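You operate a simulated robot arm through the tools that you are given. There is no shell and no other tool. Be economical: measure what you need, move in short steps, check, and stop when the job is done.

You run a simulated robot arm. Do the job below in one go: nothing can be reset, and whatever is moved stays where it is left.

TASK
Stir bottle 92 on fast until the dye is even, then stand it on the colour meter and cover it.
Fine: switch the stirrer off again. Set down upright: what you pick out.

The check looks at the end state, three seconds after you hand in, the way a careful person would. Anything else that was tipped, shoved, dropped, spilled or broken makes it a failure. A push-on lid holds only when it is set on centred and level and pressed home; a screw cap is set on level and turned clockwise until tight.

THE ROBOT
A 7-joint arm with a two-finger parallel gripper, fixed in place. Base frame: the origin is at the foot of the arm, x ahead of it, y to its left, z up; the work surface is at about z = 0. Readings come in m, degrees, newtons and seconds.
With the tool pointing down near the work surface it reaches from about 0.22 to 0.58 m from the base axis. Its first joint turns from -66.0 to 66.0 degrees. Payload 2.5 kg.
Tool frame: the origin (TCP) lies between the finger pads and is the grasp point; the fingertips stand 0.023 m ahead of it; z points along the fingers, y is the line along which they close. The gripper opens to 0.094 m. The fingers are 0.038 m wide and 0.01 m thick; the gripper's body (0.054 by 0.096 m) begins 0.039 m behind the TCP.
Orientation is that of the tool frame in the base frame, as a unit quaternion [x, y, z, w]. With the fingers straight down and closing along the base's y, the tool's x points along the base's -x, its y along +y and its z along -z.

THE INTERFACE
- The arm moves only by the tool step_arm. Its argument "steps" is a list that holds one entry, the list of rows, each a list of 7 numbers: the shift along the tool's x, y, z in m, then the turn, a rotation vector about the tool's x, y, z in degrees, then the finger opening in m, from 0 to 0.094. In form: [[[x, y, z, rx, ry, rz, hand], ...]]. A call has 1 to 20 rows; each row is the pose to reach, as a shift and turn from the pose commanded when the call began, along the tool's axes at that moment. Each row takes 0.2 s and may step no farther than 0.05 m and 8.6 degrees from the row before; otherwise, or with a gripper value out of range, the whole call is refused. A pose out of reach is approached as far as the arm can. The call stops where the force on the tool passes 70 N (or 10 N more than at its start, if that is more) or the arm is blocked; 0.2 s more then pass. Each finger travels about 0.108 m/s and halts on what it meets, pressing with about 26 N; the grip force reading is that of the motor and also rises with nothing between the fingers. The clock runs only during rows and for 0.2 s after the last one: add rows that repeat a pose to give the fingers time. The reply holds the time, the measured pose of the TCP, the force on the tool along the base axes, the opening and the grip force, in the units named above and with some noise, with the torque about the TCP (base axes, N m) and any sound that the robot's microphone picked up, and new pictures: "views" is both (left out), scene, wrist or none.
- Cameras (640 x 400 px; columns grow to the right, rows downward): "scene" is fixed at [0.1089, -0.4077, 0.5442]; the picture's right is [0.86, -0.51, 0.00], its down [-0.26, -0.44, -0.86] and it looks along [0.44, 0.74, -0.51] (base axes); focal length 303 px, centre (320, 200). "wrist" rides on the gripper at [0.086, 0.016, -0.074] in the tool frame; the picture's right is [-0.18, 0.98, 0.00], its down [-0.58, -0.11, -0.81] and it looks along [-0.79, -0.15, 0.59] (tool axes); focal length 243 px, centre (320, 200). There is no depth. A picture from a camera that has moved, and an enlarged one, comes with that camera's place and axes in the base frame and with its lens. The place of the scene camera against the robot may be out by one fixed shift of up to 0.012 m in any direction.
- inspect(camera, box): a new picture of the part [left, top, right, bottom] of that camera's present view, enlarged. It takes no simulated time.
- sign_off(): hands the job in; it is judged then, once.

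Go step by step. Nothing tells you positions but the pictures and the camera data: compare them with the known pose of the tool, close in by small moves and look again before you grip or let go. The budget is 120 turns and 200 pictures, counting those below and the enlarged ones. Unless the task says otherwise, let go and move clear before handing in, and close with one line.

The tools are called as name(argument=value, ...) on one line, values as JSON. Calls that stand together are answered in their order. step_arm: Moves the arm, as the interface text tells. Its arguments: {"type":"object","properties":{"steps":{"type":"array","items":{"type":"array","items":{"type":"array","items":{"type":"number"}}}},"views":{"type":"string","enum":["both","scene","wrist","none"]}},"required":["steps"]} The other tools are called the same way: inspect (camera, box) takes an enlarged picture of a part of a camera's view; sign_off () hands the job in.

At the start:

```text
time: 0.0
tcp_pos: [0.3988, 0.0506, 0.338]
orientation: [0.0, 1.0, 0.0, 0.0]
contact_force: [-0.1, 0.4, -0.1]
wrist_torque: [0.02, -0.02, -0.03]
finger_gap: 0.094
grip_force: 0.1
```

scene: 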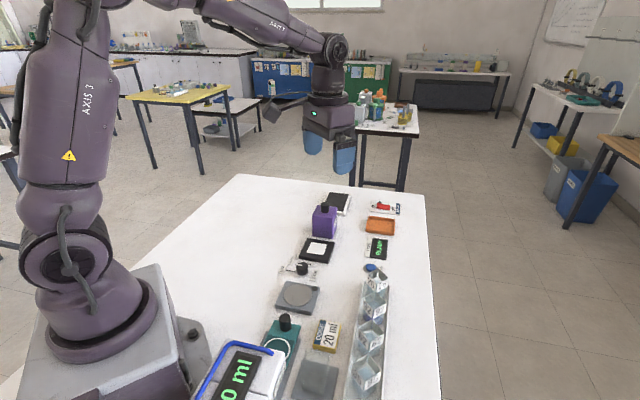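
wrist: 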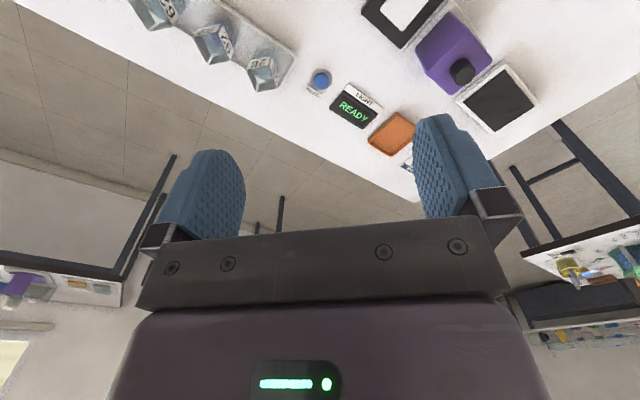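

I see a bench with several devices and a row of bottles. I'll enlarge the scene to identify things.

inspect(camera="scene", box=[200, 300, 400, 400])

inspect(camera="scene", box=[260, 180, 420, 280])

inspect(camera="scene", box=[260, 250, 420, 350])

inspect(camera="wrist", box=[120, 0, 560, 200])

```text
3.20 times, centred on (300, 350) of scene
camera zoom: at [0.1089, -0.4077, 0.5442], right [0.86, -0.51, 0.0], down [-0.26, -0.44, -0.86], along [0.44, 0.74, -0.51], focal length 968 px, centre (384, -280)
```

zoom: 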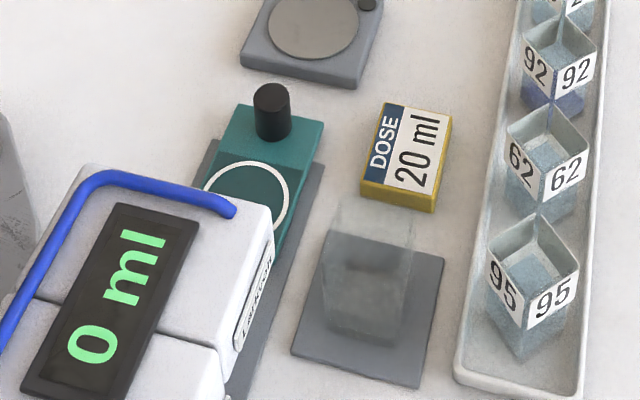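

```text
4.00 times, centred on (340, 230) of scene
camera zoom: at [0.1089, -0.4077, 0.5442], right [0.86, -0.51, 0.0], down [-0.26, -0.44, -0.86], along [0.44, 0.74, -0.51], focal length 1210 px, centre (240, 80)
```

zoom: 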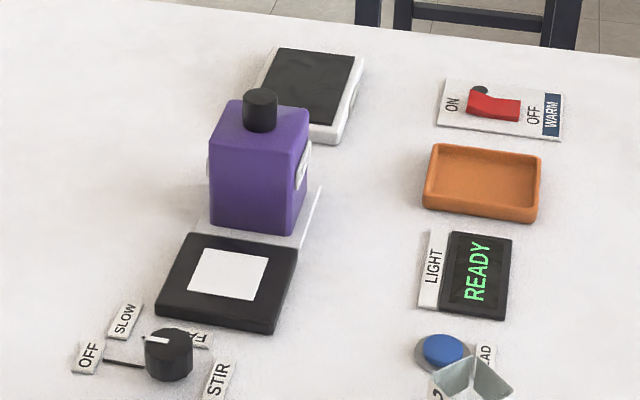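

```text
4.00 times, centred on (340, 300) of scene
camera zoom: at [0.1089, -0.4077, 0.5442], right [0.86, -0.51, 0.0], down [-0.26, -0.44, -0.86], along [0.44, 0.74, -0.51], focal length 1210 px, centre (240, -200)
```

zoom: 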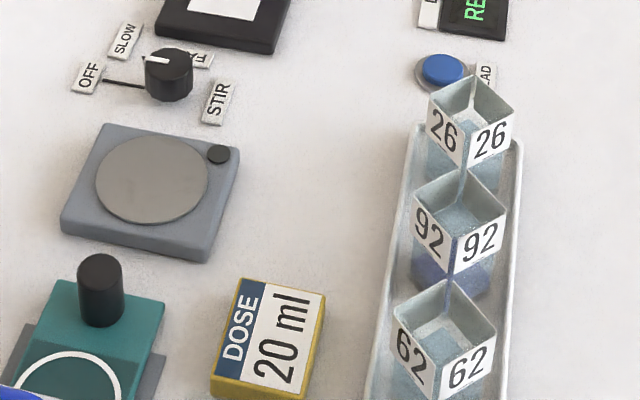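

```text
1.45 times, centred on (340, 100) of wrist
camera zoom: at [0.3138, 0.0657, 0.4112], right [0.18, 0.98, 0.0], down [0.58, -0.11, 0.81], along [0.79, -0.15, -0.59], focal length 353 px, centre (291, 346)
```

zoom: 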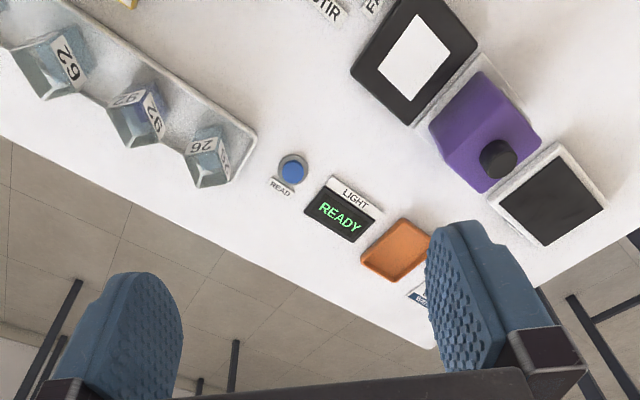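

The fixtures are the stirrer plate (grey disc), STIR dial, the rack, the black pad with white square (likely colour meter) and the purple knobbed box (likely its hood). I'll tilt the wrist camera for better views from above.

step_arm(steps=[[[0.025, -0.025, -0.02, 0, 8, 0, 0.094], [0.05, -0.05, -0.04, 0, 16, 0, 0.094], [0.075, -0.075, -0.06, 0, 24, 0, 0.094], [0.1, -0.1, -0.08, 0, 32, 0, 0.094], [0.1, -0.1, -0.08, 0, 32, 0, 0.094]]], views="wrist")

```text
time: 1.2
tcp_pos: [0.2991, -0.0531, 0.417]
orientation: [0.0, 0.961, -0.001, -0.276]
contact_force: [0.8, -0.8, 1.0]
wrist_torque: [-0.02, -0.01, -0.03]
finger_gap: 0.0939
grip_force: 0.1
camera wrist: at [0.2656, -0.0365, 0.5249], right [0.16, 0.98, -0.1], down [0.92, -0.11, 0.37], along [0.36, -0.15, -0.92], focal length 243 px, centre (320, 200)
```

wrist: 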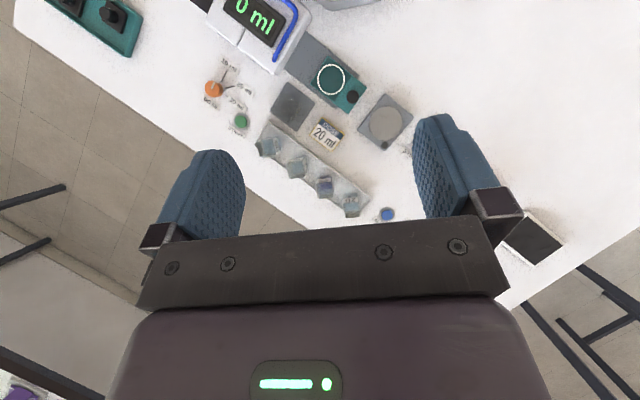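

A near-overhead view; I'll enlarge it.

inspect(camera="wrist", box=[180, 60, 420, 220])

inspect(camera="wrist", box=[0, 0, 320, 160])

```text
2.50 times, centred on (300, 140) of wrist
camera zoom: at [0.2656, -0.0365, 0.5249], right [0.16, 0.98, -0.1], down [0.92, -0.11, 0.37], along [0.36, -0.15, -0.92], focal length 606 px, centre (370, 350)
```

zoom: 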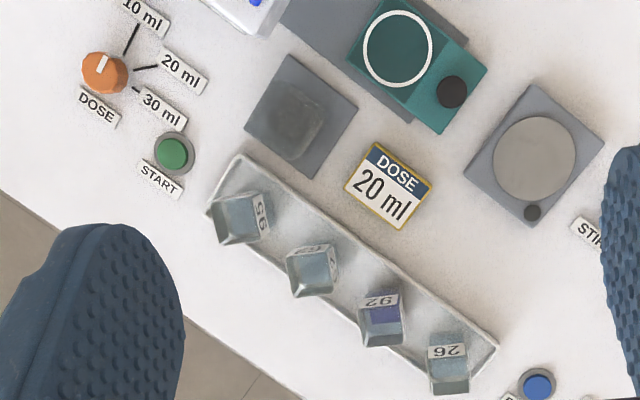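

```text
2.00 times, centred on (160, 80) of wrist
camera zoom: at [0.2656, -0.0365, 0.5249], right [0.16, 0.98, -0.1], down [0.92, -0.11, 0.37], along [0.36, -0.15, -0.92], focal length 485 px, centre (640, 440)
```

zoom: 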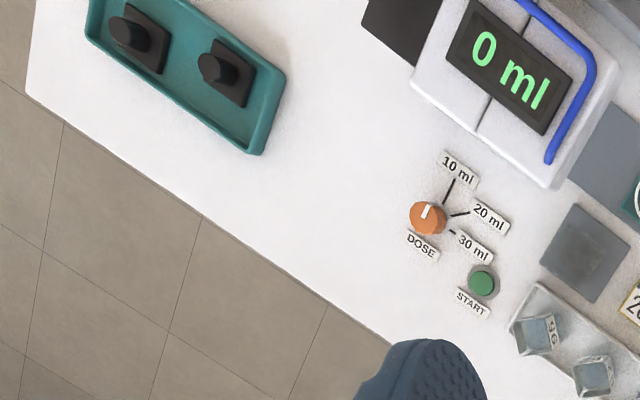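

There is also a teal tray with two knobbed black square lids. Now I'll look at the purple box and meter area.

step_arm(steps=[[[0, 0.05, 0, 0, 0, 0, 0.094], [0, 0.1, 0, 0, 0, 0, 0.094], [0, 0.15, 0, 0, 0, 0, 0.094], [0, 0.2, 0, 0, 0, 0, 0.094], [0, 0.2, 0, 0, 0, 0, 0.094]]], views="wrist")

inspect(camera="wrist", box=[200, 20, 440, 180])

inspect(camera="scene", box=[290, 190, 370, 240])

```text
time: 2.4
tcp_pos: [0.2991, 0.1513, 0.4168]
orientation: [0.0, 0.961, 0.0, -0.276]
contact_force: [-0.1, -0.1, -0.4]
wrist_torque: [-0.03, 0.0, -0.01]
finger_gap: 0.0942
grip_force: 0.0
camera wrist: at [0.2661, 0.1675, 0.5246], right [0.16, 0.98, -0.1], down [0.92, -0.11, 0.38], along [0.36, -0.15, -0.92], focal length 243 px, centre (320, 200)
```

wrist: 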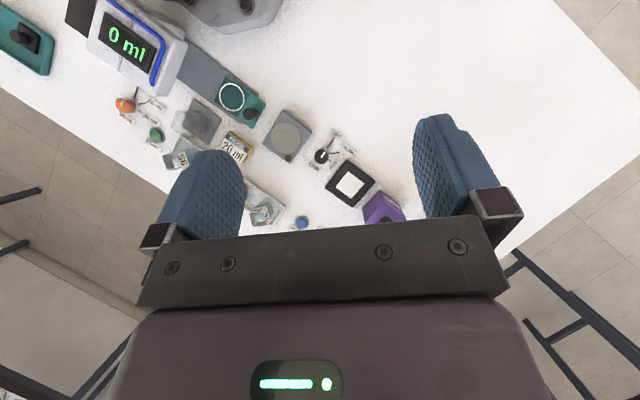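

```text
2.50 times, centred on (320, 100) of wrist
camera zoom: at [0.2661, 0.1675, 0.5246], right [0.16, 0.98, -0.1], down [0.92, -0.11, 0.38], along [0.36, -0.15, -0.92], focal length 606 px, centre (320, 450)
```

zoom: 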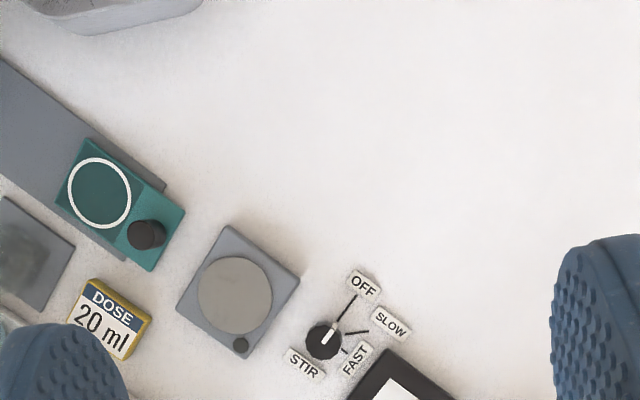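

```text
8.00 times, centred on (330, 215) of scene
camera zoom: at [0.109, -0.4077, 0.5442], right [0.86, -0.51, 0.0], down [-0.26, -0.44, -0.86], along [0.44, 0.74, -0.51], focal length 2421 px, centre (240, 80)
```

zoom: 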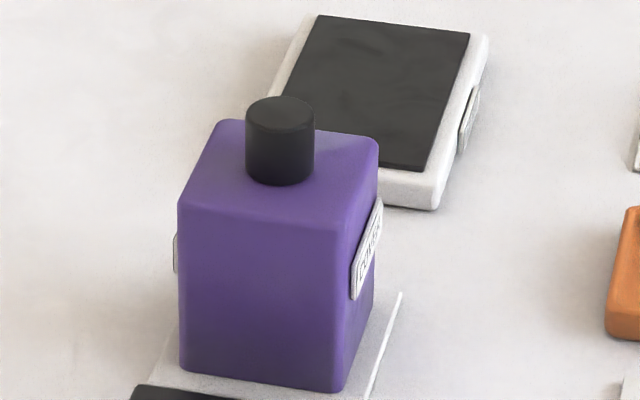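

The purple box carries a badge; I'll go closer to read it and see the meter and dial.

step_arm(steps=[[[-0.028, 0.02, 0.025, 0, -5.4, 0, 0.094], [-0.056, 0.04, 0.05, 0, -10.7, 0, 0.094], [-0.084, 0.06, 0.075, 0, -16, 0, 0.094], [-0.111, 0.08, 0.1, 0, -21.3, 0, 0.094], [-0.139, 0.1, 0.126, 0, -26.7, 0, 0.094], [-0.167, 0.119, 0.152, 0, -32, 0, 0.094], [-0.167, 0.119, 0.152, 0, -32, 0, 0.094]]], views="wrist")

inspect(camera="wrist", box=[200, 60, 440, 210])

```text
time: 4.0
tcp_pos: [0.3615, 0.2695, 0.204]
orientation: [0.0, 1.0, 0.0, 0.001]
contact_force: [0.1, 0.2, -0.5]
wrist_torque: [-0.04, -0.01, -0.01]
finger_gap: 0.094
grip_force: 0.0
camera wrist: at [0.2747, 0.2857, 0.2749], right [0.18, 0.98, 0.0], down [0.58, -0.11, 0.81], along [0.79, -0.15, -0.59], focal length 243 px, centre (320, 200)
```

wrist: 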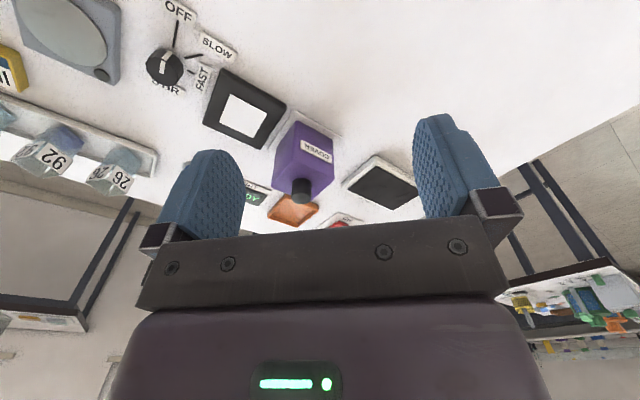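

```text
2.67 times, centred on (320, 135) of wrist
camera zoom: at [0.2747, 0.2857, 0.2749], right [0.18, 0.98, 0.0], down [0.58, -0.11, 0.81], along [0.79, -0.15, -0.59], focal length 647 px, centre (320, 373)
```

zoom: 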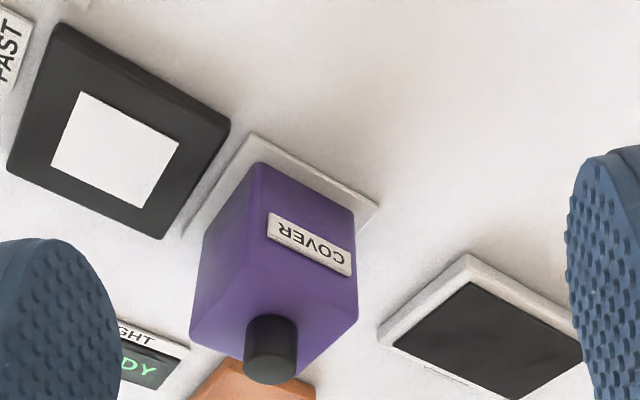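

The purple box is labelled COVER and sits beside the black pad with white square (the meter, around (0.436, 0.158), turned 45°). Now I'll look at bottle 92 up close.

step_arm(steps=[[[0, -0.046, 0, 0, 0, 0, 0.094], [0, -0.092, 0, 0, 0, 0, 0.094], [0, -0.138, 0, 0, 0, 0, 0.094], [0, -0.184, 0, 0, 0, 0, 0.094], [0, -0.23, 0, 0, 0, 0, 0.094], [0, -0.276, 0, 0, 0, 0, 0.094], [0, -0.322, 0, 0, 0, 0, 0.094], [0, -0.37, 0, 0, 0, 0, 0.094], [0, -0.37, 0, 0, 0, 0, 0.094]]], views="wrist")

inspect(camera="wrist", box=[240, 20, 432, 140])

```text
time: 6.0
tcp_pos: [0.3601, -0.1056, 0.2043]
orientation: [0.0, 1.0, 0.0, 0.001]
contact_force: [-0.2, 0.5, -0.1]
wrist_torque: [0.01, -0.02, -0.01]
finger_gap: 0.0942
grip_force: 0.0
camera wrist: at [0.2745, -0.0887, 0.2766], right [0.18, 0.98, 0.0], down [0.58, -0.11, 0.81], along [0.79, -0.15, -0.59], focal length 243 px, centre (320, 200)
```

wrist: 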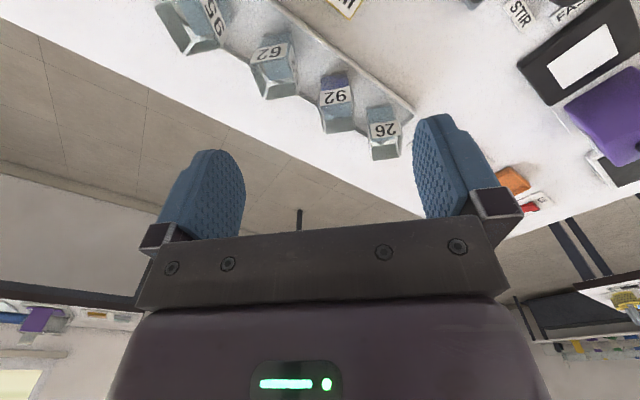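

```text
3.33 times, centred on (336, 80) of wrist
camera zoom: at [0.2745, -0.0887, 0.2766], right [0.18, 0.98, 0.0], down [0.58, -0.11, 0.81], along [0.79, -0.15, -0.59], focal length 809 px, centre (267, 600)
```

zoom: 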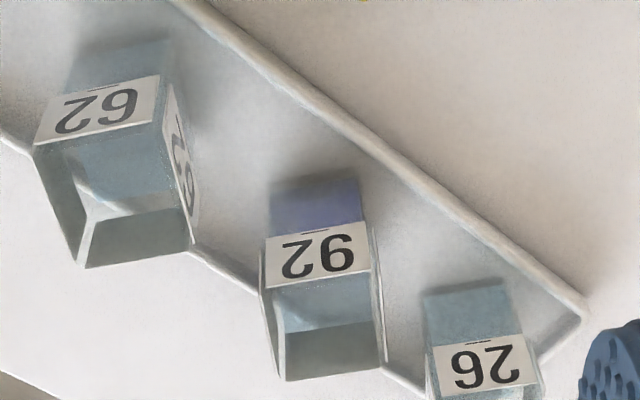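

Bottle 92 is about 31 mm square, 60 mm high, aligned with the base axes, centred near (0.427, -0.099). I'll hover over it and check.

step_arm(steps=[[[-0.034, 0.003, 0.03, 0, 0, 0, 0.07], [-0.067, 0.0065, 0.06, 0, 0, 0, 0.06], [-0.067, 0.0065, 0.09, 0, 0, 0, 0.06], [-0.067, 0.0065, 0.09, 0, 0, 0, 0.06]]])

inspect(camera="wrist", box=[200, 60, 440, 210])

inspect(camera="scene", box=[300, 230, 460, 330])

```text
time: 7.0
tcp_pos: [0.4281, -0.0971, 0.1137]
orientation: [0.0, 1.0, 0.0, 0.0]
contact_force: [-0.3, 0.0, 0.2]
wrist_torque: [0.0, -0.03, -0.04]
finger_gap: 0.0596
grip_force: 0.0
camera wrist: at [0.3421, -0.0792, 0.1863], right [0.18, 0.98, 0.0], down [0.58, -0.11, 0.81], along [0.79, -0.15, -0.59], focal length 243 px, centre (320, 200)
```

scene: 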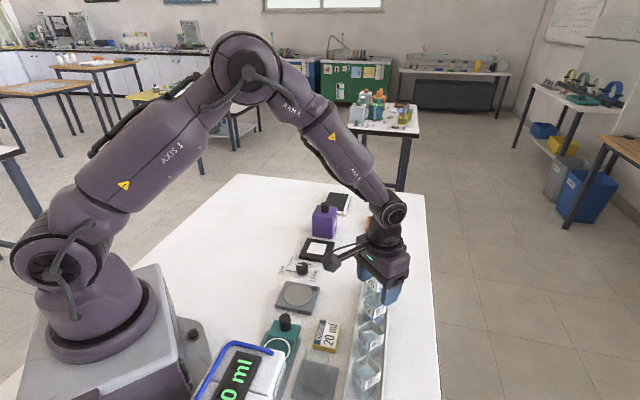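
wrist: 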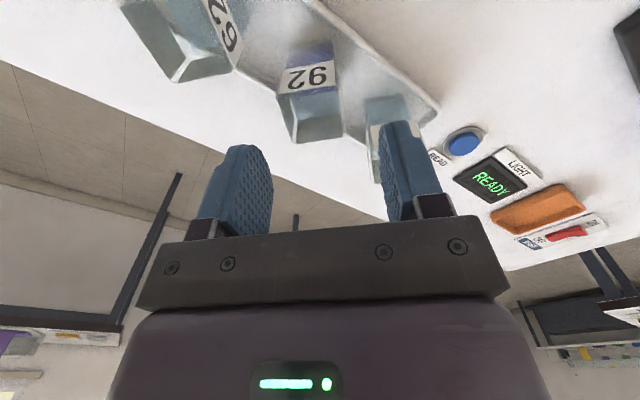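

```text
2.67 times, centred on (320, 135) of wrist
camera zoom: at [0.3421, -0.0792, 0.1863], right [0.18, 0.98, 0.0], down [0.58, -0.11, 0.81], along [0.79, -0.15, -0.59], focal length 647 px, centre (320, 373)
```

zoom: 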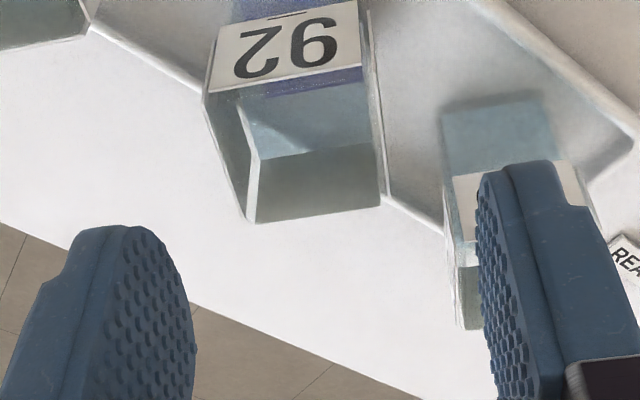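

```text
4.00 times, centred on (380, 280) of scene
camera zoom: at [0.109, -0.4077, 0.5442], right [0.86, -0.51, 0.0], down [-0.26, -0.44, -0.86], along [0.44, 0.74, -0.51], focal length 1210 px, centre (80, -120)
```

zoom: 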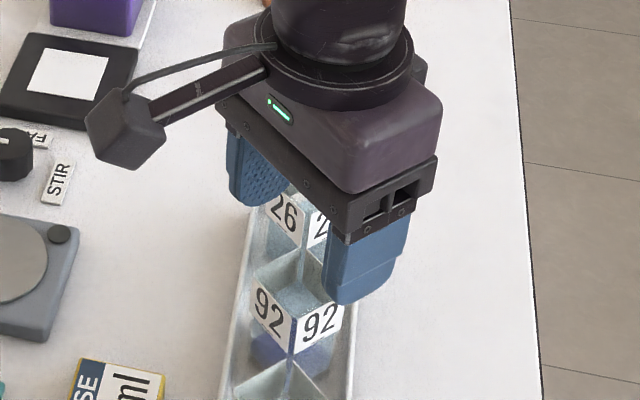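

Consistent: centre (0.427, -0.0995). Nudging 2.5 mm in y, descending to z≈0.038 with fingers straddling, then checking.

step_arm(steps=[[[0.001, -0.0025, 0.025, 0, 0, 0, 0.06], [0.001, -0.0025, 0.05, 0, 0, 0, 0.06], [0.001, -0.0025, 0.075, 0, 0, 0, 0.06], [0.001, -0.0025, 0.075, 0, 0, 0, 0.06]]])

inspect(camera="scene", box=[300, 250, 460, 350])

```text
time: 8.0
tcp_pos: [0.4262, -0.0983, 0.0377]
orientation: [0.001, 1.0, 0.001, -0.001]
contact_force: [0.1, 0.0, -0.5]
wrist_torque: [0.0, 0.02, 0.0]
finger_gap: 0.0601
grip_force: 0.0
camera wrist: at [0.3403, -0.0815, 0.1098], right [0.18, 0.98, 0.0], down [0.58, -0.11, 0.81], along [0.79, -0.15, -0.59], focal length 243 px, centre (320, 200)
```

scene: 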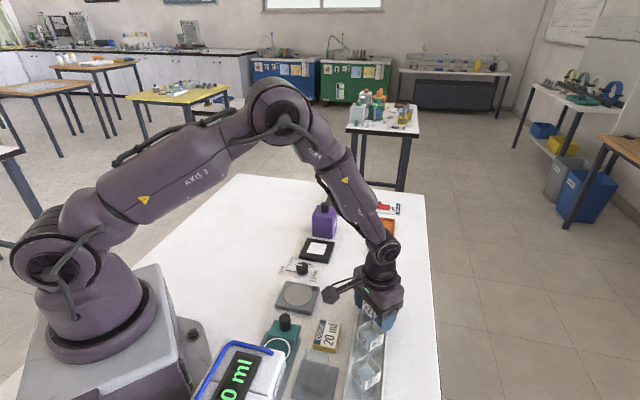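
wrist: 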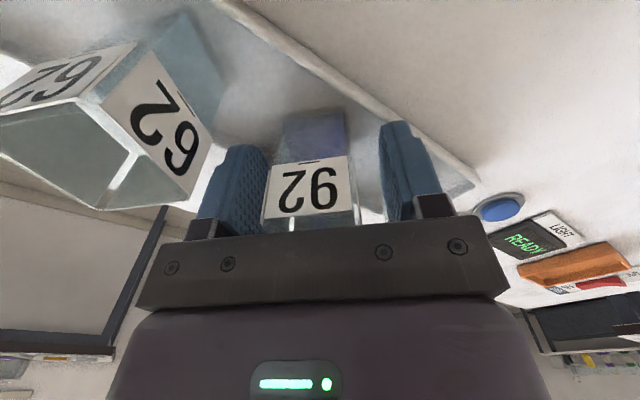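

```text
4.00 times, centred on (380, 300) of scene
camera zoom: at [0.1089, -0.4077, 0.5442], right [0.86, -0.51, 0.0], down [-0.26, -0.44, -0.86], along [0.44, 0.74, -0.51], focal length 1210 px, centre (80, -200)
```

zoom: 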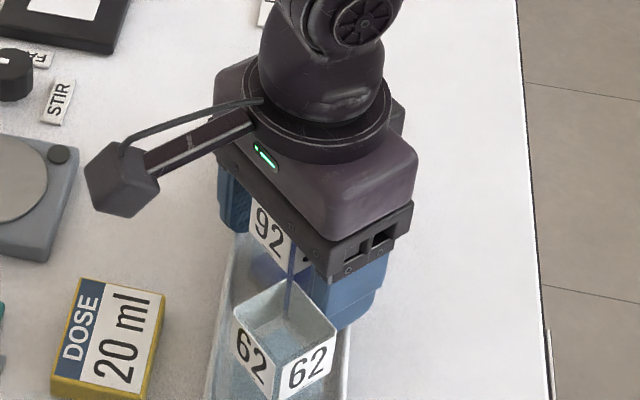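

The bottle sits centred between the fingers. Closing.

step_arm(steps=[[[0, 0, 0, 0, 0, 0, 0.045], [0, 0, 0, 0, 0, 0, 0.036], [0, 0, 0, 0, 0, 0, 0.02], [0, 0, 0, 0, 0, 0, 0.02]]], views="wrist")

```text
time: 9.0
tcp_pos: [0.427, -0.098, 0.037]
orientation: [0.001, 1.0, 0.0, 0.0]
contact_force: [0.0, 0.1, -0.1]
wrist_torque: [-0.01, -0.01, 0.0]
finger_gap: 0.0337
grip_force: 26.4
camera wrist: at [0.3402, -0.0814, 0.1101], right [0.18, 0.98, 0.0], down [0.58, -0.11, 0.81], along [0.79, -0.15, -0.59], focal length 243 px, centre (320, 200)
```

wrist: 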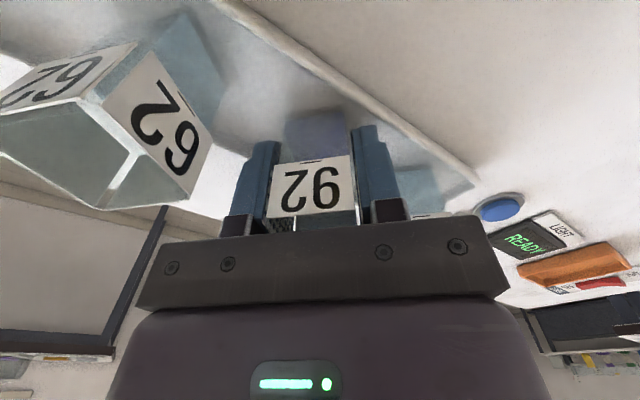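

Gripped at 33.7 mm. Lifting straight up.

step_arm(steps=[[[0, 0, -0.01, 0, 0, 0, 0.02], [0, 0, -0.03, 0, 0, 0, 0.02], [0, 0, -0.055, 0, 0, 0, 0.02], [0, 0, -0.08, 0, 0, 0, 0.02], [0, 0, -0.1, 0, 0, 0, 0.02], [0, 0, -0.11, 0, 0, 0, 0.02]]])

inspect(camera="scene", box=[250, 230, 410, 330])

```text
time: 10.4
tcp_pos: [0.4286, -0.0982, 0.1462]
orientation: [0.0, 1.0, 0.0, -0.001]
contact_force: [0.8, 0.6, -0.7]
wrist_torque: [0.0, -0.02, 0.02]
finger_gap: 0.0335
grip_force: 26.3
camera wrist: at [0.3421, -0.0815, 0.219], right [0.18, 0.98, 0.0], down [0.58, -0.11, 0.81], along [0.79, -0.15, -0.59], focal length 243 px, centre (320, 200)
```

scene: 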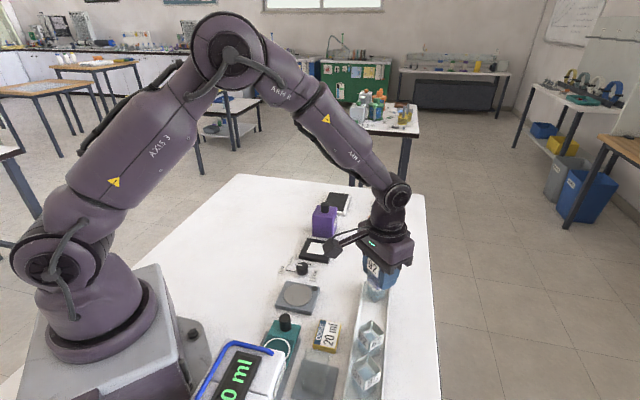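
wrist: 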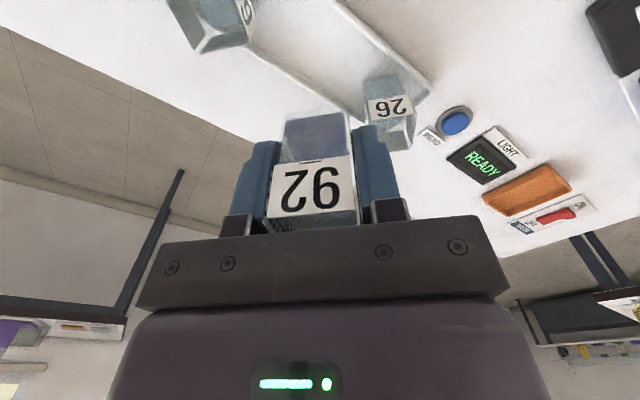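

```text
4.00 times, centred on (330, 280) of scene
camera zoom: at [0.1089, -0.4077, 0.5442], right [0.86, -0.51, 0.0], down [-0.26, -0.44, -0.86], along [0.44, 0.74, -0.51], focal length 1210 px, centre (280, -120)
```

zoom: 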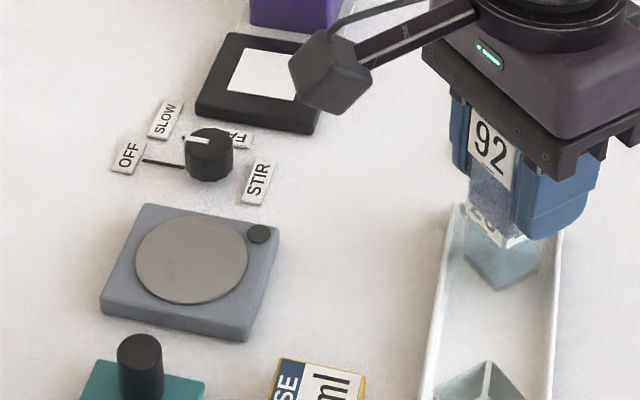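

Bottle is held fine. Moving back towards the stirrer for a measuring view.

step_arm(steps=[[[0.01, 0.01, -0.02, 0, 0, 0, 0.02], [0.035, 0.03, -0.04, 0, 0, 0, 0.02], [0.065, 0.055, -0.05, 0, 0, 0, 0.02], [0.095, 0.08, -0.05, 0, 0, 0, 0.02], [0.125, 0.108, -0.05, 0, 0, 0, 0.02], [0.142, 0.122, -0.05, 0, 0, 0, 0.02], [0.148, 0.128, -0.05, 0, 0, 0, 0.02], [0.148, 0.128, -0.05, 0, 0, 0, 0.02]]])

inspect(camera="wrist", box=[220, 0, 420, 125])

```text
time: 12.2
tcp_pos: [0.2772, 0.0285, 0.1954]
orientation: [-0.001, 1.0, 0.0, 0.0]
contact_force: [0.7, -0.1, -0.2]
wrist_torque: [0.05, 0.02, 0.0]
finger_gap: 0.0337
grip_force: 25.7
camera wrist: at [0.1915, 0.0447, 0.2682], right [0.18, 0.98, 0.0], down [0.58, -0.11, 0.81], along [0.79, -0.15, -0.59], focal length 243 px, centre (320, 200)
```

scene: 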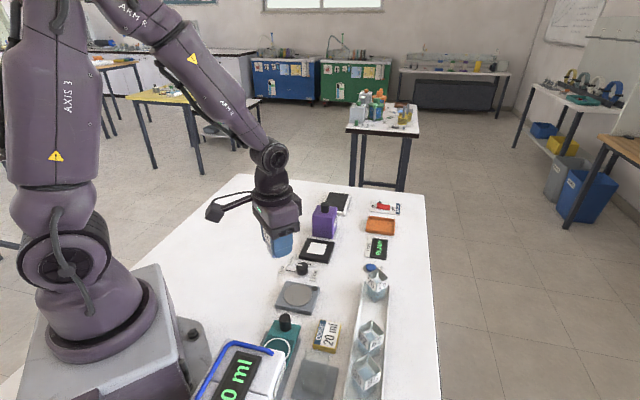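
wrist: 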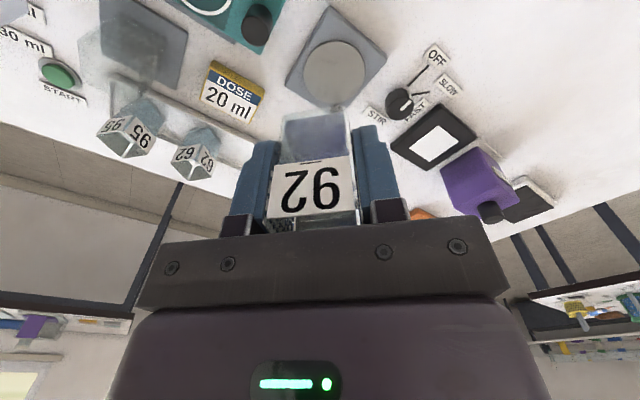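

```text
3.20 times, centred on (320, 62) of wrist
camera zoom: at [0.1915, 0.0447, 0.2682], right [0.18, 0.98, 0.0], down [0.58, -0.11, 0.81], along [0.79, -0.15, -0.59], focal length 776 px, centre (320, 640)
```

zoom: 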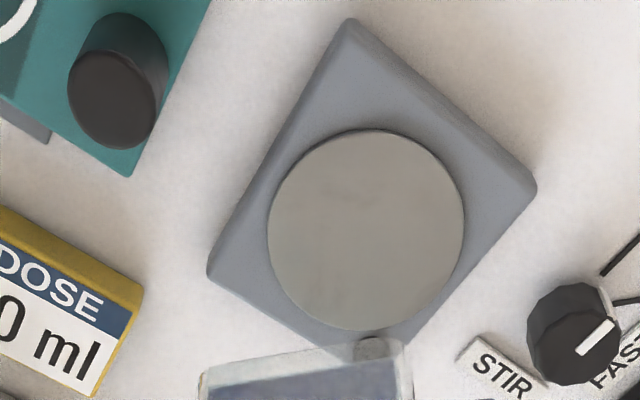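

Stirrer disc centre ≈ (0.3145, 0.037), ~62 mm across. Moving over it and down to just above.

step_arm(steps=[[[-0.015, 0.004, 0.02, 0, 0, 0, 0.02], [-0.03, 0.0085, 0.05, 0, 0, 0, 0.02], [-0.0375, 0.0085, 0.085, 0, 0, 0, 0.02], [-0.0375, 0.0085, 0.11, 0, 0, 0, 0.02], [-0.0375, 0.0085, 0.13, 0, 0, 0, 0.02], [-0.0375, 0.0085, 0.13, 0, 0, 0, 0.02]]])

inspect(camera="scene", box=[250, 230, 410, 330])

inspect(camera="wrist", box=[200, 60, 440, 210])

```text
time: 13.6
tcp_pos: [0.3168, 0.039, 0.0645]
orientation: [0.0, 1.0, 0.0, 0.0]
contact_force: [0.2, 0.8, -0.8]
wrist_torque: [-0.03, 0.0, -0.01]
finger_gap: 0.0335
grip_force: 26.2
camera wrist: at [0.2307, 0.0558, 0.1374], right [0.18, 0.98, 0.0], down [0.58, -0.11, 0.81], along [0.79, -0.15, -0.59], focal length 243 px, centre (320, 200)
```

scene: 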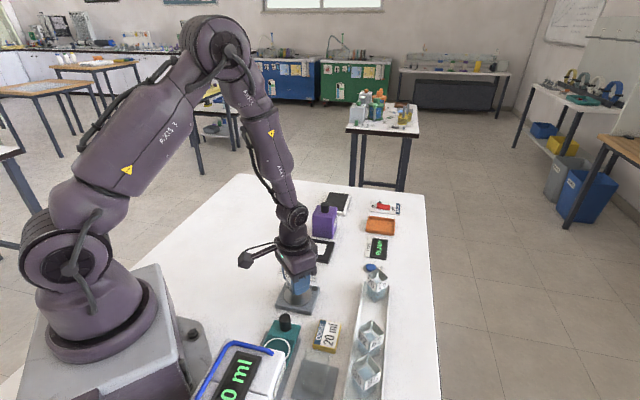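
wrist: 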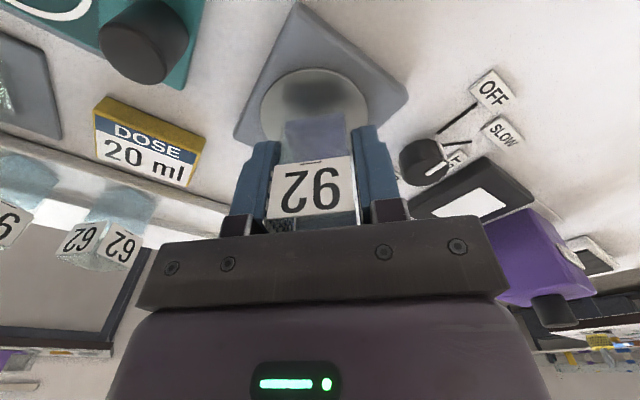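

```text
4.00 times, centred on (330, 280) of scene
camera zoom: at [0.109, -0.4077, 0.5442], right [0.86, -0.51, 0.0], down [-0.26, -0.44, -0.86], along [0.44, 0.74, -0.51], focal length 1210 px, centre (280, -120)
```

zoom: 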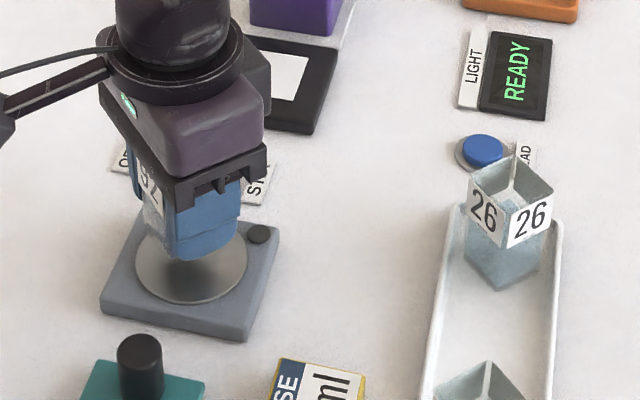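

```text
2.67 times, centred on (320, 135) of wrist
camera zoom: at [0.2307, 0.0558, 0.1374], right [0.18, 0.98, 0.0], down [0.58, -0.11, 0.81], along [0.79, -0.15, -0.59], focal length 647 px, centre (320, 373)
```

zoom: 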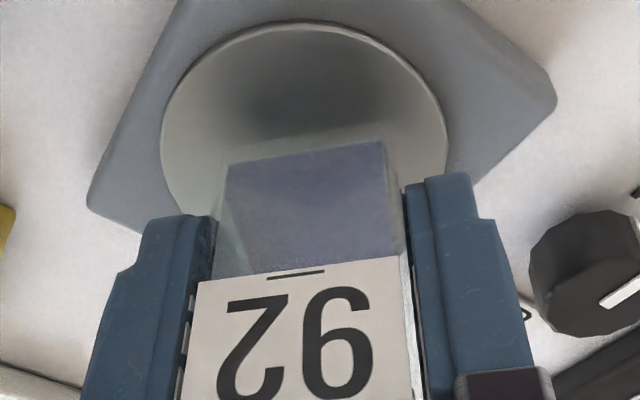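

The bottle is centred over the disc. Lowering in small steps until contact.

step_arm(steps=[[[0, 0, 0.004, 0, 0, 0, 0.02], [0, 0, 0.007, 0, 0, 0, 0.02], [0, 0, 0.009, 0, 0, 0, 0.02], [0, 0, 0.009, 0, 0, 0, 0.02]]], views="wrist")

inspect(camera="wrist", box=[200, 60, 440, 210])

inspect(camera="scene", box=[260, 260, 340, 310])

```text
time: 14.6
tcp_pos: [0.3165, 0.0383, 0.057]
orientation: [0.0, 1.0, 0.0, 0.0]
contact_force: [0.4, -0.6, 0.3]
wrist_torque: [-0.01, -0.01, -0.02]
finger_gap: 0.0337
grip_force: 26.8
camera wrist: at [0.2304, 0.0554, 0.1295], right [0.18, 0.98, 0.0], down [0.58, -0.11, 0.81], along [0.79, -0.15, -0.59], focal length 243 px, centre (320, 200)
```

wrist: 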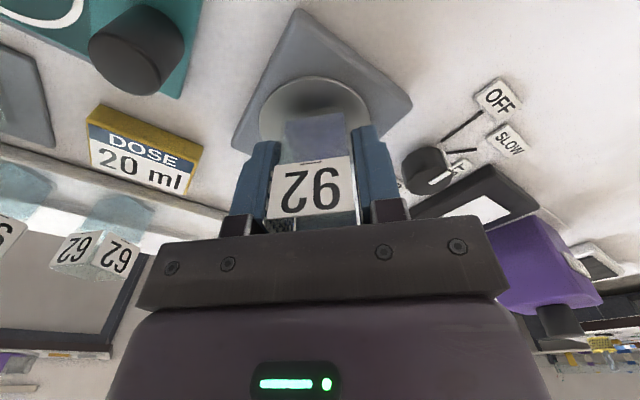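

```text
2.67 times, centred on (320, 135) of wrist
camera zoom: at [0.2304, 0.0554, 0.1295], right [0.18, 0.98, 0.0], down [0.58, -0.11, 0.81], along [0.79, -0.15, -0.59], focal length 647 px, centre (320, 373)
```

zoom: 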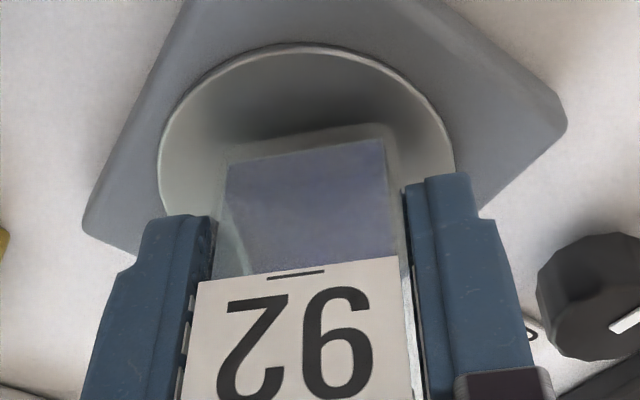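

```text
8.00 times, centred on (300, 285) of scene
camera zoom: at [0.1089, -0.4077, 0.5442], right [0.86, -0.51, 0.0], down [-0.26, -0.44, -0.86], along [0.44, 0.74, -0.51], focal length 2421 px, centre (480, -480)
```

zoom: 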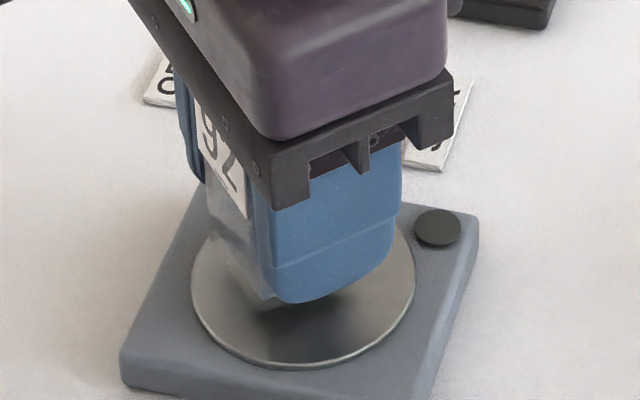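

Near contact; continuing in 1 mm rows.

step_arm(steps=[[[0, 0, 0.001, 0, 0, 0, 0.02], [0, 0, 0.002, 0, 0, 0, 0.02], [0, 0, 0.003, 0, 0, 0, 0.02], [0, 0, 0.004, 0, 0, 0, 0.02]]], views="none")

step_arm(steps=[[[0, 0, 0.001, 0, 0, 0, 0.02], [0, 0, 0.002, 0, 0, 0, 0.02]]], views="none")

```text
time: 15.6
tcp_pos: [0.3158, 0.0389, 0.0528]
orientation: [0.0, 1.0, 0.0, 0.0]
contact_force: [0.2, 0.2, 0.2]
wrist_torque: [-0.01, 0.01, -0.02]
finger_gap: 0.0337
grip_force: 26.2
```

```text
time: 16.2
tcp_pos: [0.3169, 0.0371, 0.0504]
orientation: [0.001, 1.0, 0.0, 0.0]
contact_force: [0.3, 0.5, 0.6]
wrist_torque: [-0.01, 0.0, 0.0]
finger_gap: 0.0336
grip_force: 26.4
```

step_arm(steps=[[[0, 0, 0.001, 0, 0, 0, 0.02], [0, 0, 0.002, 0, 0, 0, 0.02]]], views="none")

inspect(camera="wrist", box=[240, 80, 400, 180])

```text
time: 16.8
tcp_pos: [0.3177, 0.0374, 0.0485]
orientation: [0.0, 1.0, 0.0, 0.0]
contact_force: [-4.9, 0.2, 23.4]
wrist_torque: [0.0, 0.13, 0.01]
finger_gap: 0.0336
grip_force: 25.8
```

```text
4.00 times, centred on (320, 130) of wrist
camera zoom: at [0.2309, 0.0548, 0.1217], right [0.18, 0.98, 0.0], down [0.58, -0.11, 0.81], along [0.79, -0.15, -0.59], focal length 970 px, centre (320, 480)
```

zoom: 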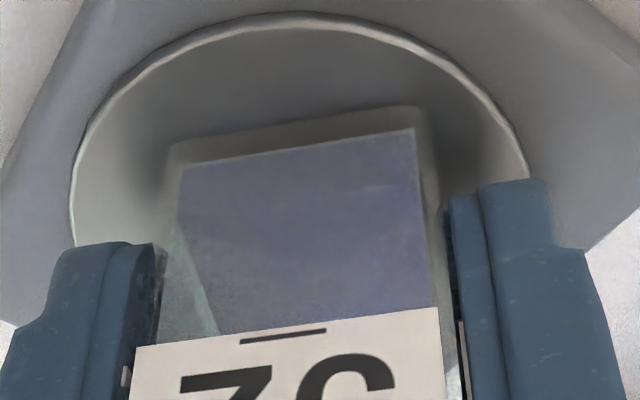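

Contact at z≈0.049. Easing up 1 mm, releasing, and withdrawing up.

step_arm(steps=[[[0, 0, -0.001, 0, 0, 0, 0.02], [0, 0, -0.001, 0, 0, 0, 0.04], [0, 0, -0.001, 0, 0, 0, 0.055], [0, 0, -0.001, 0, 0, 0, 0.055], [0, 0, -0.03, 0, 0, 0, 0.055], [0, 0, -0.07, 0, 0, 0, 0.055], [0, 0, -0.11, 0, 0, 0, 0.055], [0.03, 0, -0.14, 0, 0, 0, 0.055], [0.03, 0, -0.14, 0, 0, 0, 0.055]]])

inspect(camera="wrist", box=[260, 0, 500, 150])

inspect(camera="scene", box=[250, 230, 410, 330])

```text
time: 18.8
tcp_pos: [0.2867, 0.0378, 0.188]
orientation: [-0.001, 1.0, -0.001, 0.0]
contact_force: [0.7, 0.2, 0.9]
wrist_torque: [-0.02, 0.0, 0.0]
finger_gap: 0.0551
grip_force: 0.1
camera wrist: at [0.2002, 0.0547, 0.261], right [0.18, 0.98, 0.0], down [0.58, -0.11, 0.81], along [0.79, -0.15, -0.59], focal length 243 px, centre (320, 200)
```

scene: 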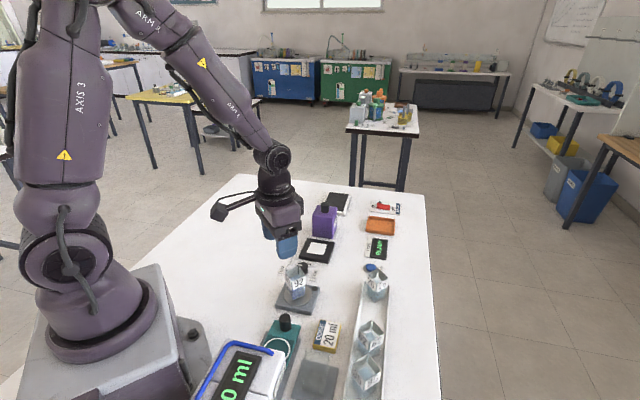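
wrist: 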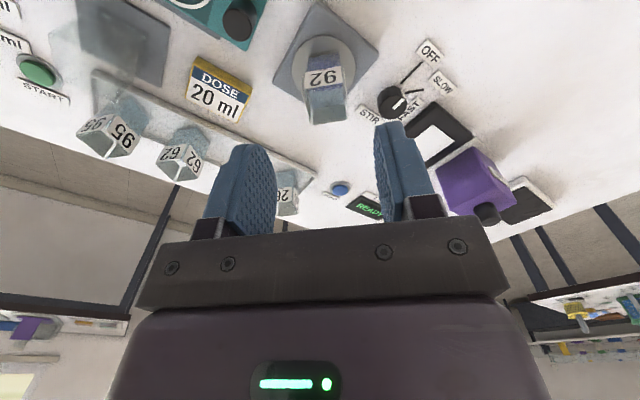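

```text
2.67 times, centred on (380, 75) of wrist
camera zoom: at [0.2002, 0.0547, 0.261], right [0.18, 0.98, 0.0], down [0.58, -0.11, 0.81], along [0.79, -0.15, -0.59], focal length 647 px, centre (160, 533)
```

zoom: 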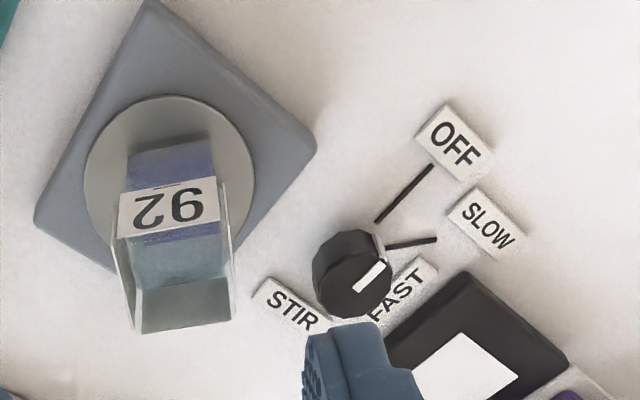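

```text
4.00 times, centred on (330, 280) of scene
camera zoom: at [0.1089, -0.4077, 0.5442], right [0.86, -0.51, 0.0], down [-0.26, -0.44, -0.86], along [0.44, 0.74, -0.51], focal length 1210 px, centre (280, -120)
```

zoom: 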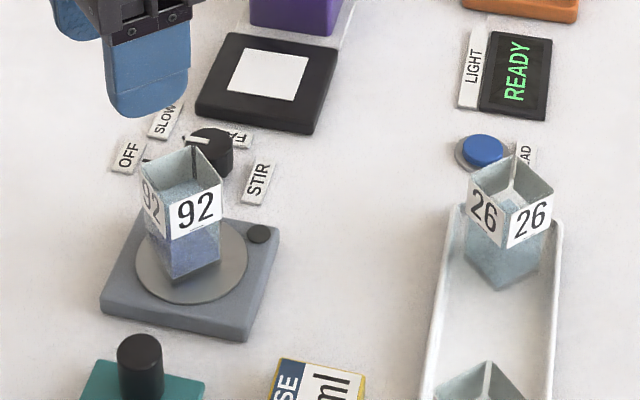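

Bottle stands upright on the stirrer; dye is settled. The dial is near (0.364, 0.104), OFF at 135°, SLOW 90°, FAST 45°. Moving over it for a closer look.

step_arm(steps=[[[-0.03, 0.026, 0, 0, 0, 0, 0.055], [-0.06, 0.052, 0, 0, 0, 0, 0.055], [-0.077, 0.066, 0.02, 0, 0, 0, 0.045], [-0.077, 0.066, 0.06, 0, 0, 0, 0.045], [-0.077, 0.066, 0.088, 0, 0, 0, 0.045], [-0.077, 0.066, 0.088, 0, 0, 0, 0.045]]])

inspect(camera="wrist", box=[200, 60, 440, 210])

inspect(camera="scene", box=[260, 240, 340, 290])

```text
time: 20.2
tcp_pos: [0.3634, 0.1054, 0.1017]
orientation: [-0.001, 1.0, 0.0, 0.0]
contact_force: [-0.6, -0.3, 0.2]
wrist_torque: [-0.02, 0.04, 0.0]
finger_gap: 0.0448
grip_force: 0.1
camera wrist: at [0.2768, 0.1222, 0.1754], right [0.18, 0.98, 0.0], down [0.58, -0.11, 0.81], along [0.79, -0.15, -0.59], focal length 243 px, centre (320, 200)
```

scene: 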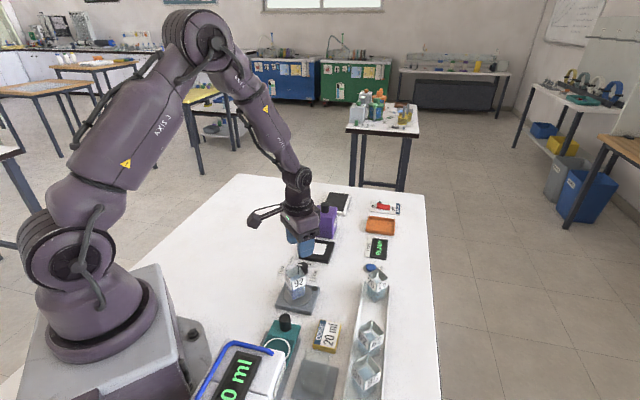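
wrist: 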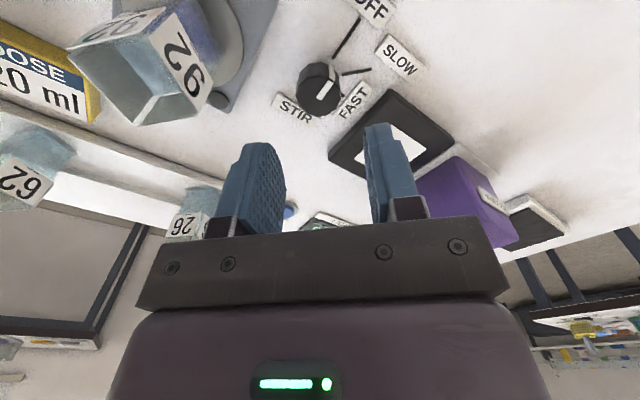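

```text
2.67 times, centred on (320, 135) of wrist
camera zoom: at [0.2768, 0.1222, 0.1754], right [0.18, 0.98, 0.0], down [0.58, -0.11, 0.81], along [0.79, -0.15, -0.59], focal length 647 px, centre (320, 373)
```

zoom: 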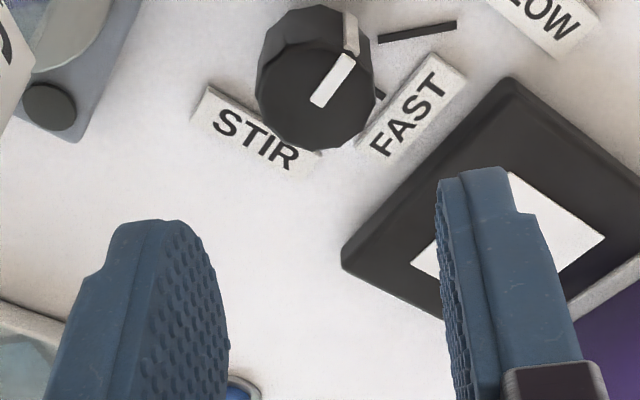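

```text
8.00 times, centred on (300, 265) of scene
camera zoom: at [0.109, -0.4077, 0.5442], right [0.86, -0.51, 0.0], down [-0.26, -0.44, -0.86], along [0.44, 0.74, -0.51], focal length 2421 px, centre (480, -320)
```

zoom: 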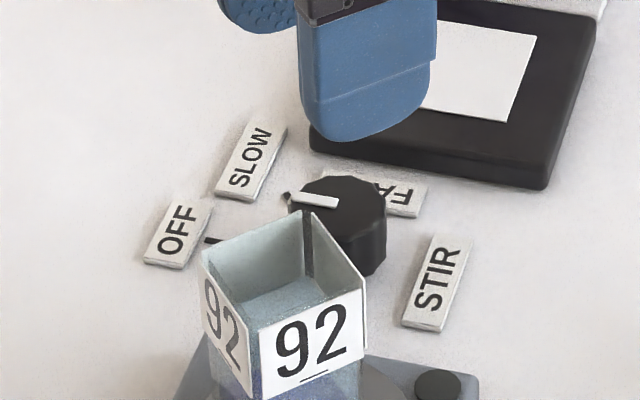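

Knob centre ≈ (0.366, 0.104), 30 mm wide, 23 mm high. Descending to straddle its top, then closing.

step_arm(steps=[[[-0.0025, -0.0012, 0.025, 0, 0, 0, 0.045], [-0.0025, -0.0012, 0.05, 0, 0, 0, 0.045], [-0.0025, -0.0012, 0.0655, 0, 0, 0, 0.045], [-0.0025, -0.0012, 0.0655, 0, 0, 0, 0.045]]])

inspect(camera="scene", box=[250, 220, 350, 290])

```text
time: 21.2
tcp_pos: [0.3647, 0.1042, 0.0364]
orientation: [0.0, 1.0, 0.0, -0.001]
contact_force: [0.0, 0.0, 0.6]
wrist_torque: [-0.01, -0.02, -0.04]
finger_gap: 0.045
grip_force: 0.0
camera wrist: at [0.2793, 0.1203, 0.1093], right [0.18, 0.98, 0.0], down [0.58, -0.11, 0.81], along [0.79, -0.15, -0.59], focal length 243 px, centre (320, 200)
```

scene: 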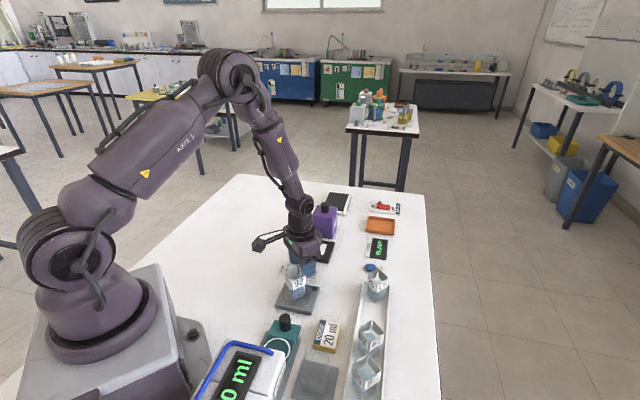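
wrist: 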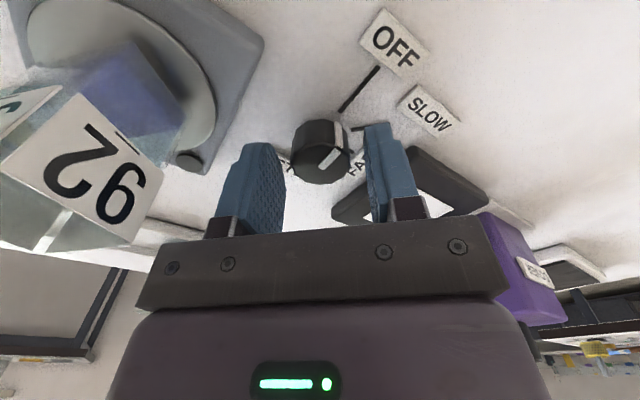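

```text
5.71 times, centred on (300, 255) of scene
camera zoom: at [0.1089, -0.4077, 0.5442], right [0.86, -0.51, 0.0], down [-0.26, -0.44, -0.86], along [0.44, 0.74, -0.51], focal length 1729 px, centre (434, -114)
```

zoom: 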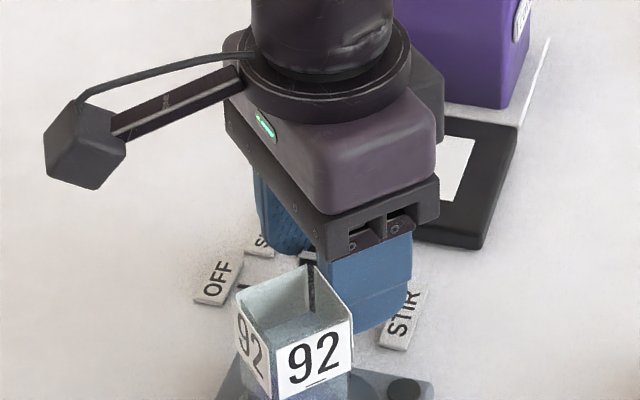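

Closing on the knob.

step_arm(steps=[[[0, 0.001, 0, 0, 0, 0, 0.036], [0, 0.001, 0, 0, 0, 0, 0.028], [0, 0.001, 0, 0, 0, 0, 0.02], [0, 0.001, 0, 0, 0, 0, 0.02]]], views="wrist")

```text
time: 22.2
tcp_pos: [0.3655, 0.1039, 0.0358]
orientation: [0.0, 1.0, 0.0, 0.0]
contact_force: [1.1, -4.1, 0.6]
wrist_torque: [-0.07, 0.24, 0.01]
finger_gap: 0.0287
grip_force: 45.3
camera wrist: at [0.2796, 0.1208, 0.109], right [0.18, 0.98, 0.0], down [0.58, -0.11, 0.81], along [0.79, -0.15, -0.59], focal length 243 px, centre (320, 200)
```

wrist: 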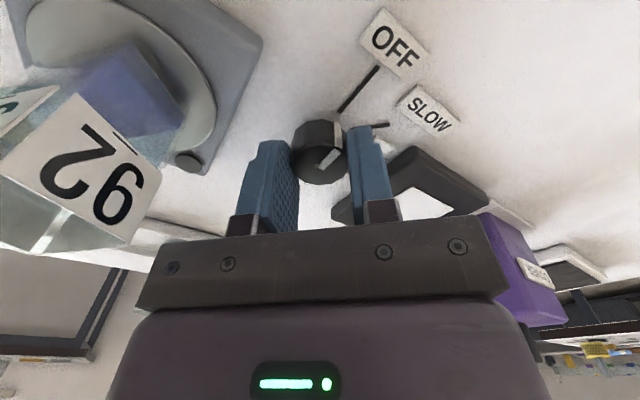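

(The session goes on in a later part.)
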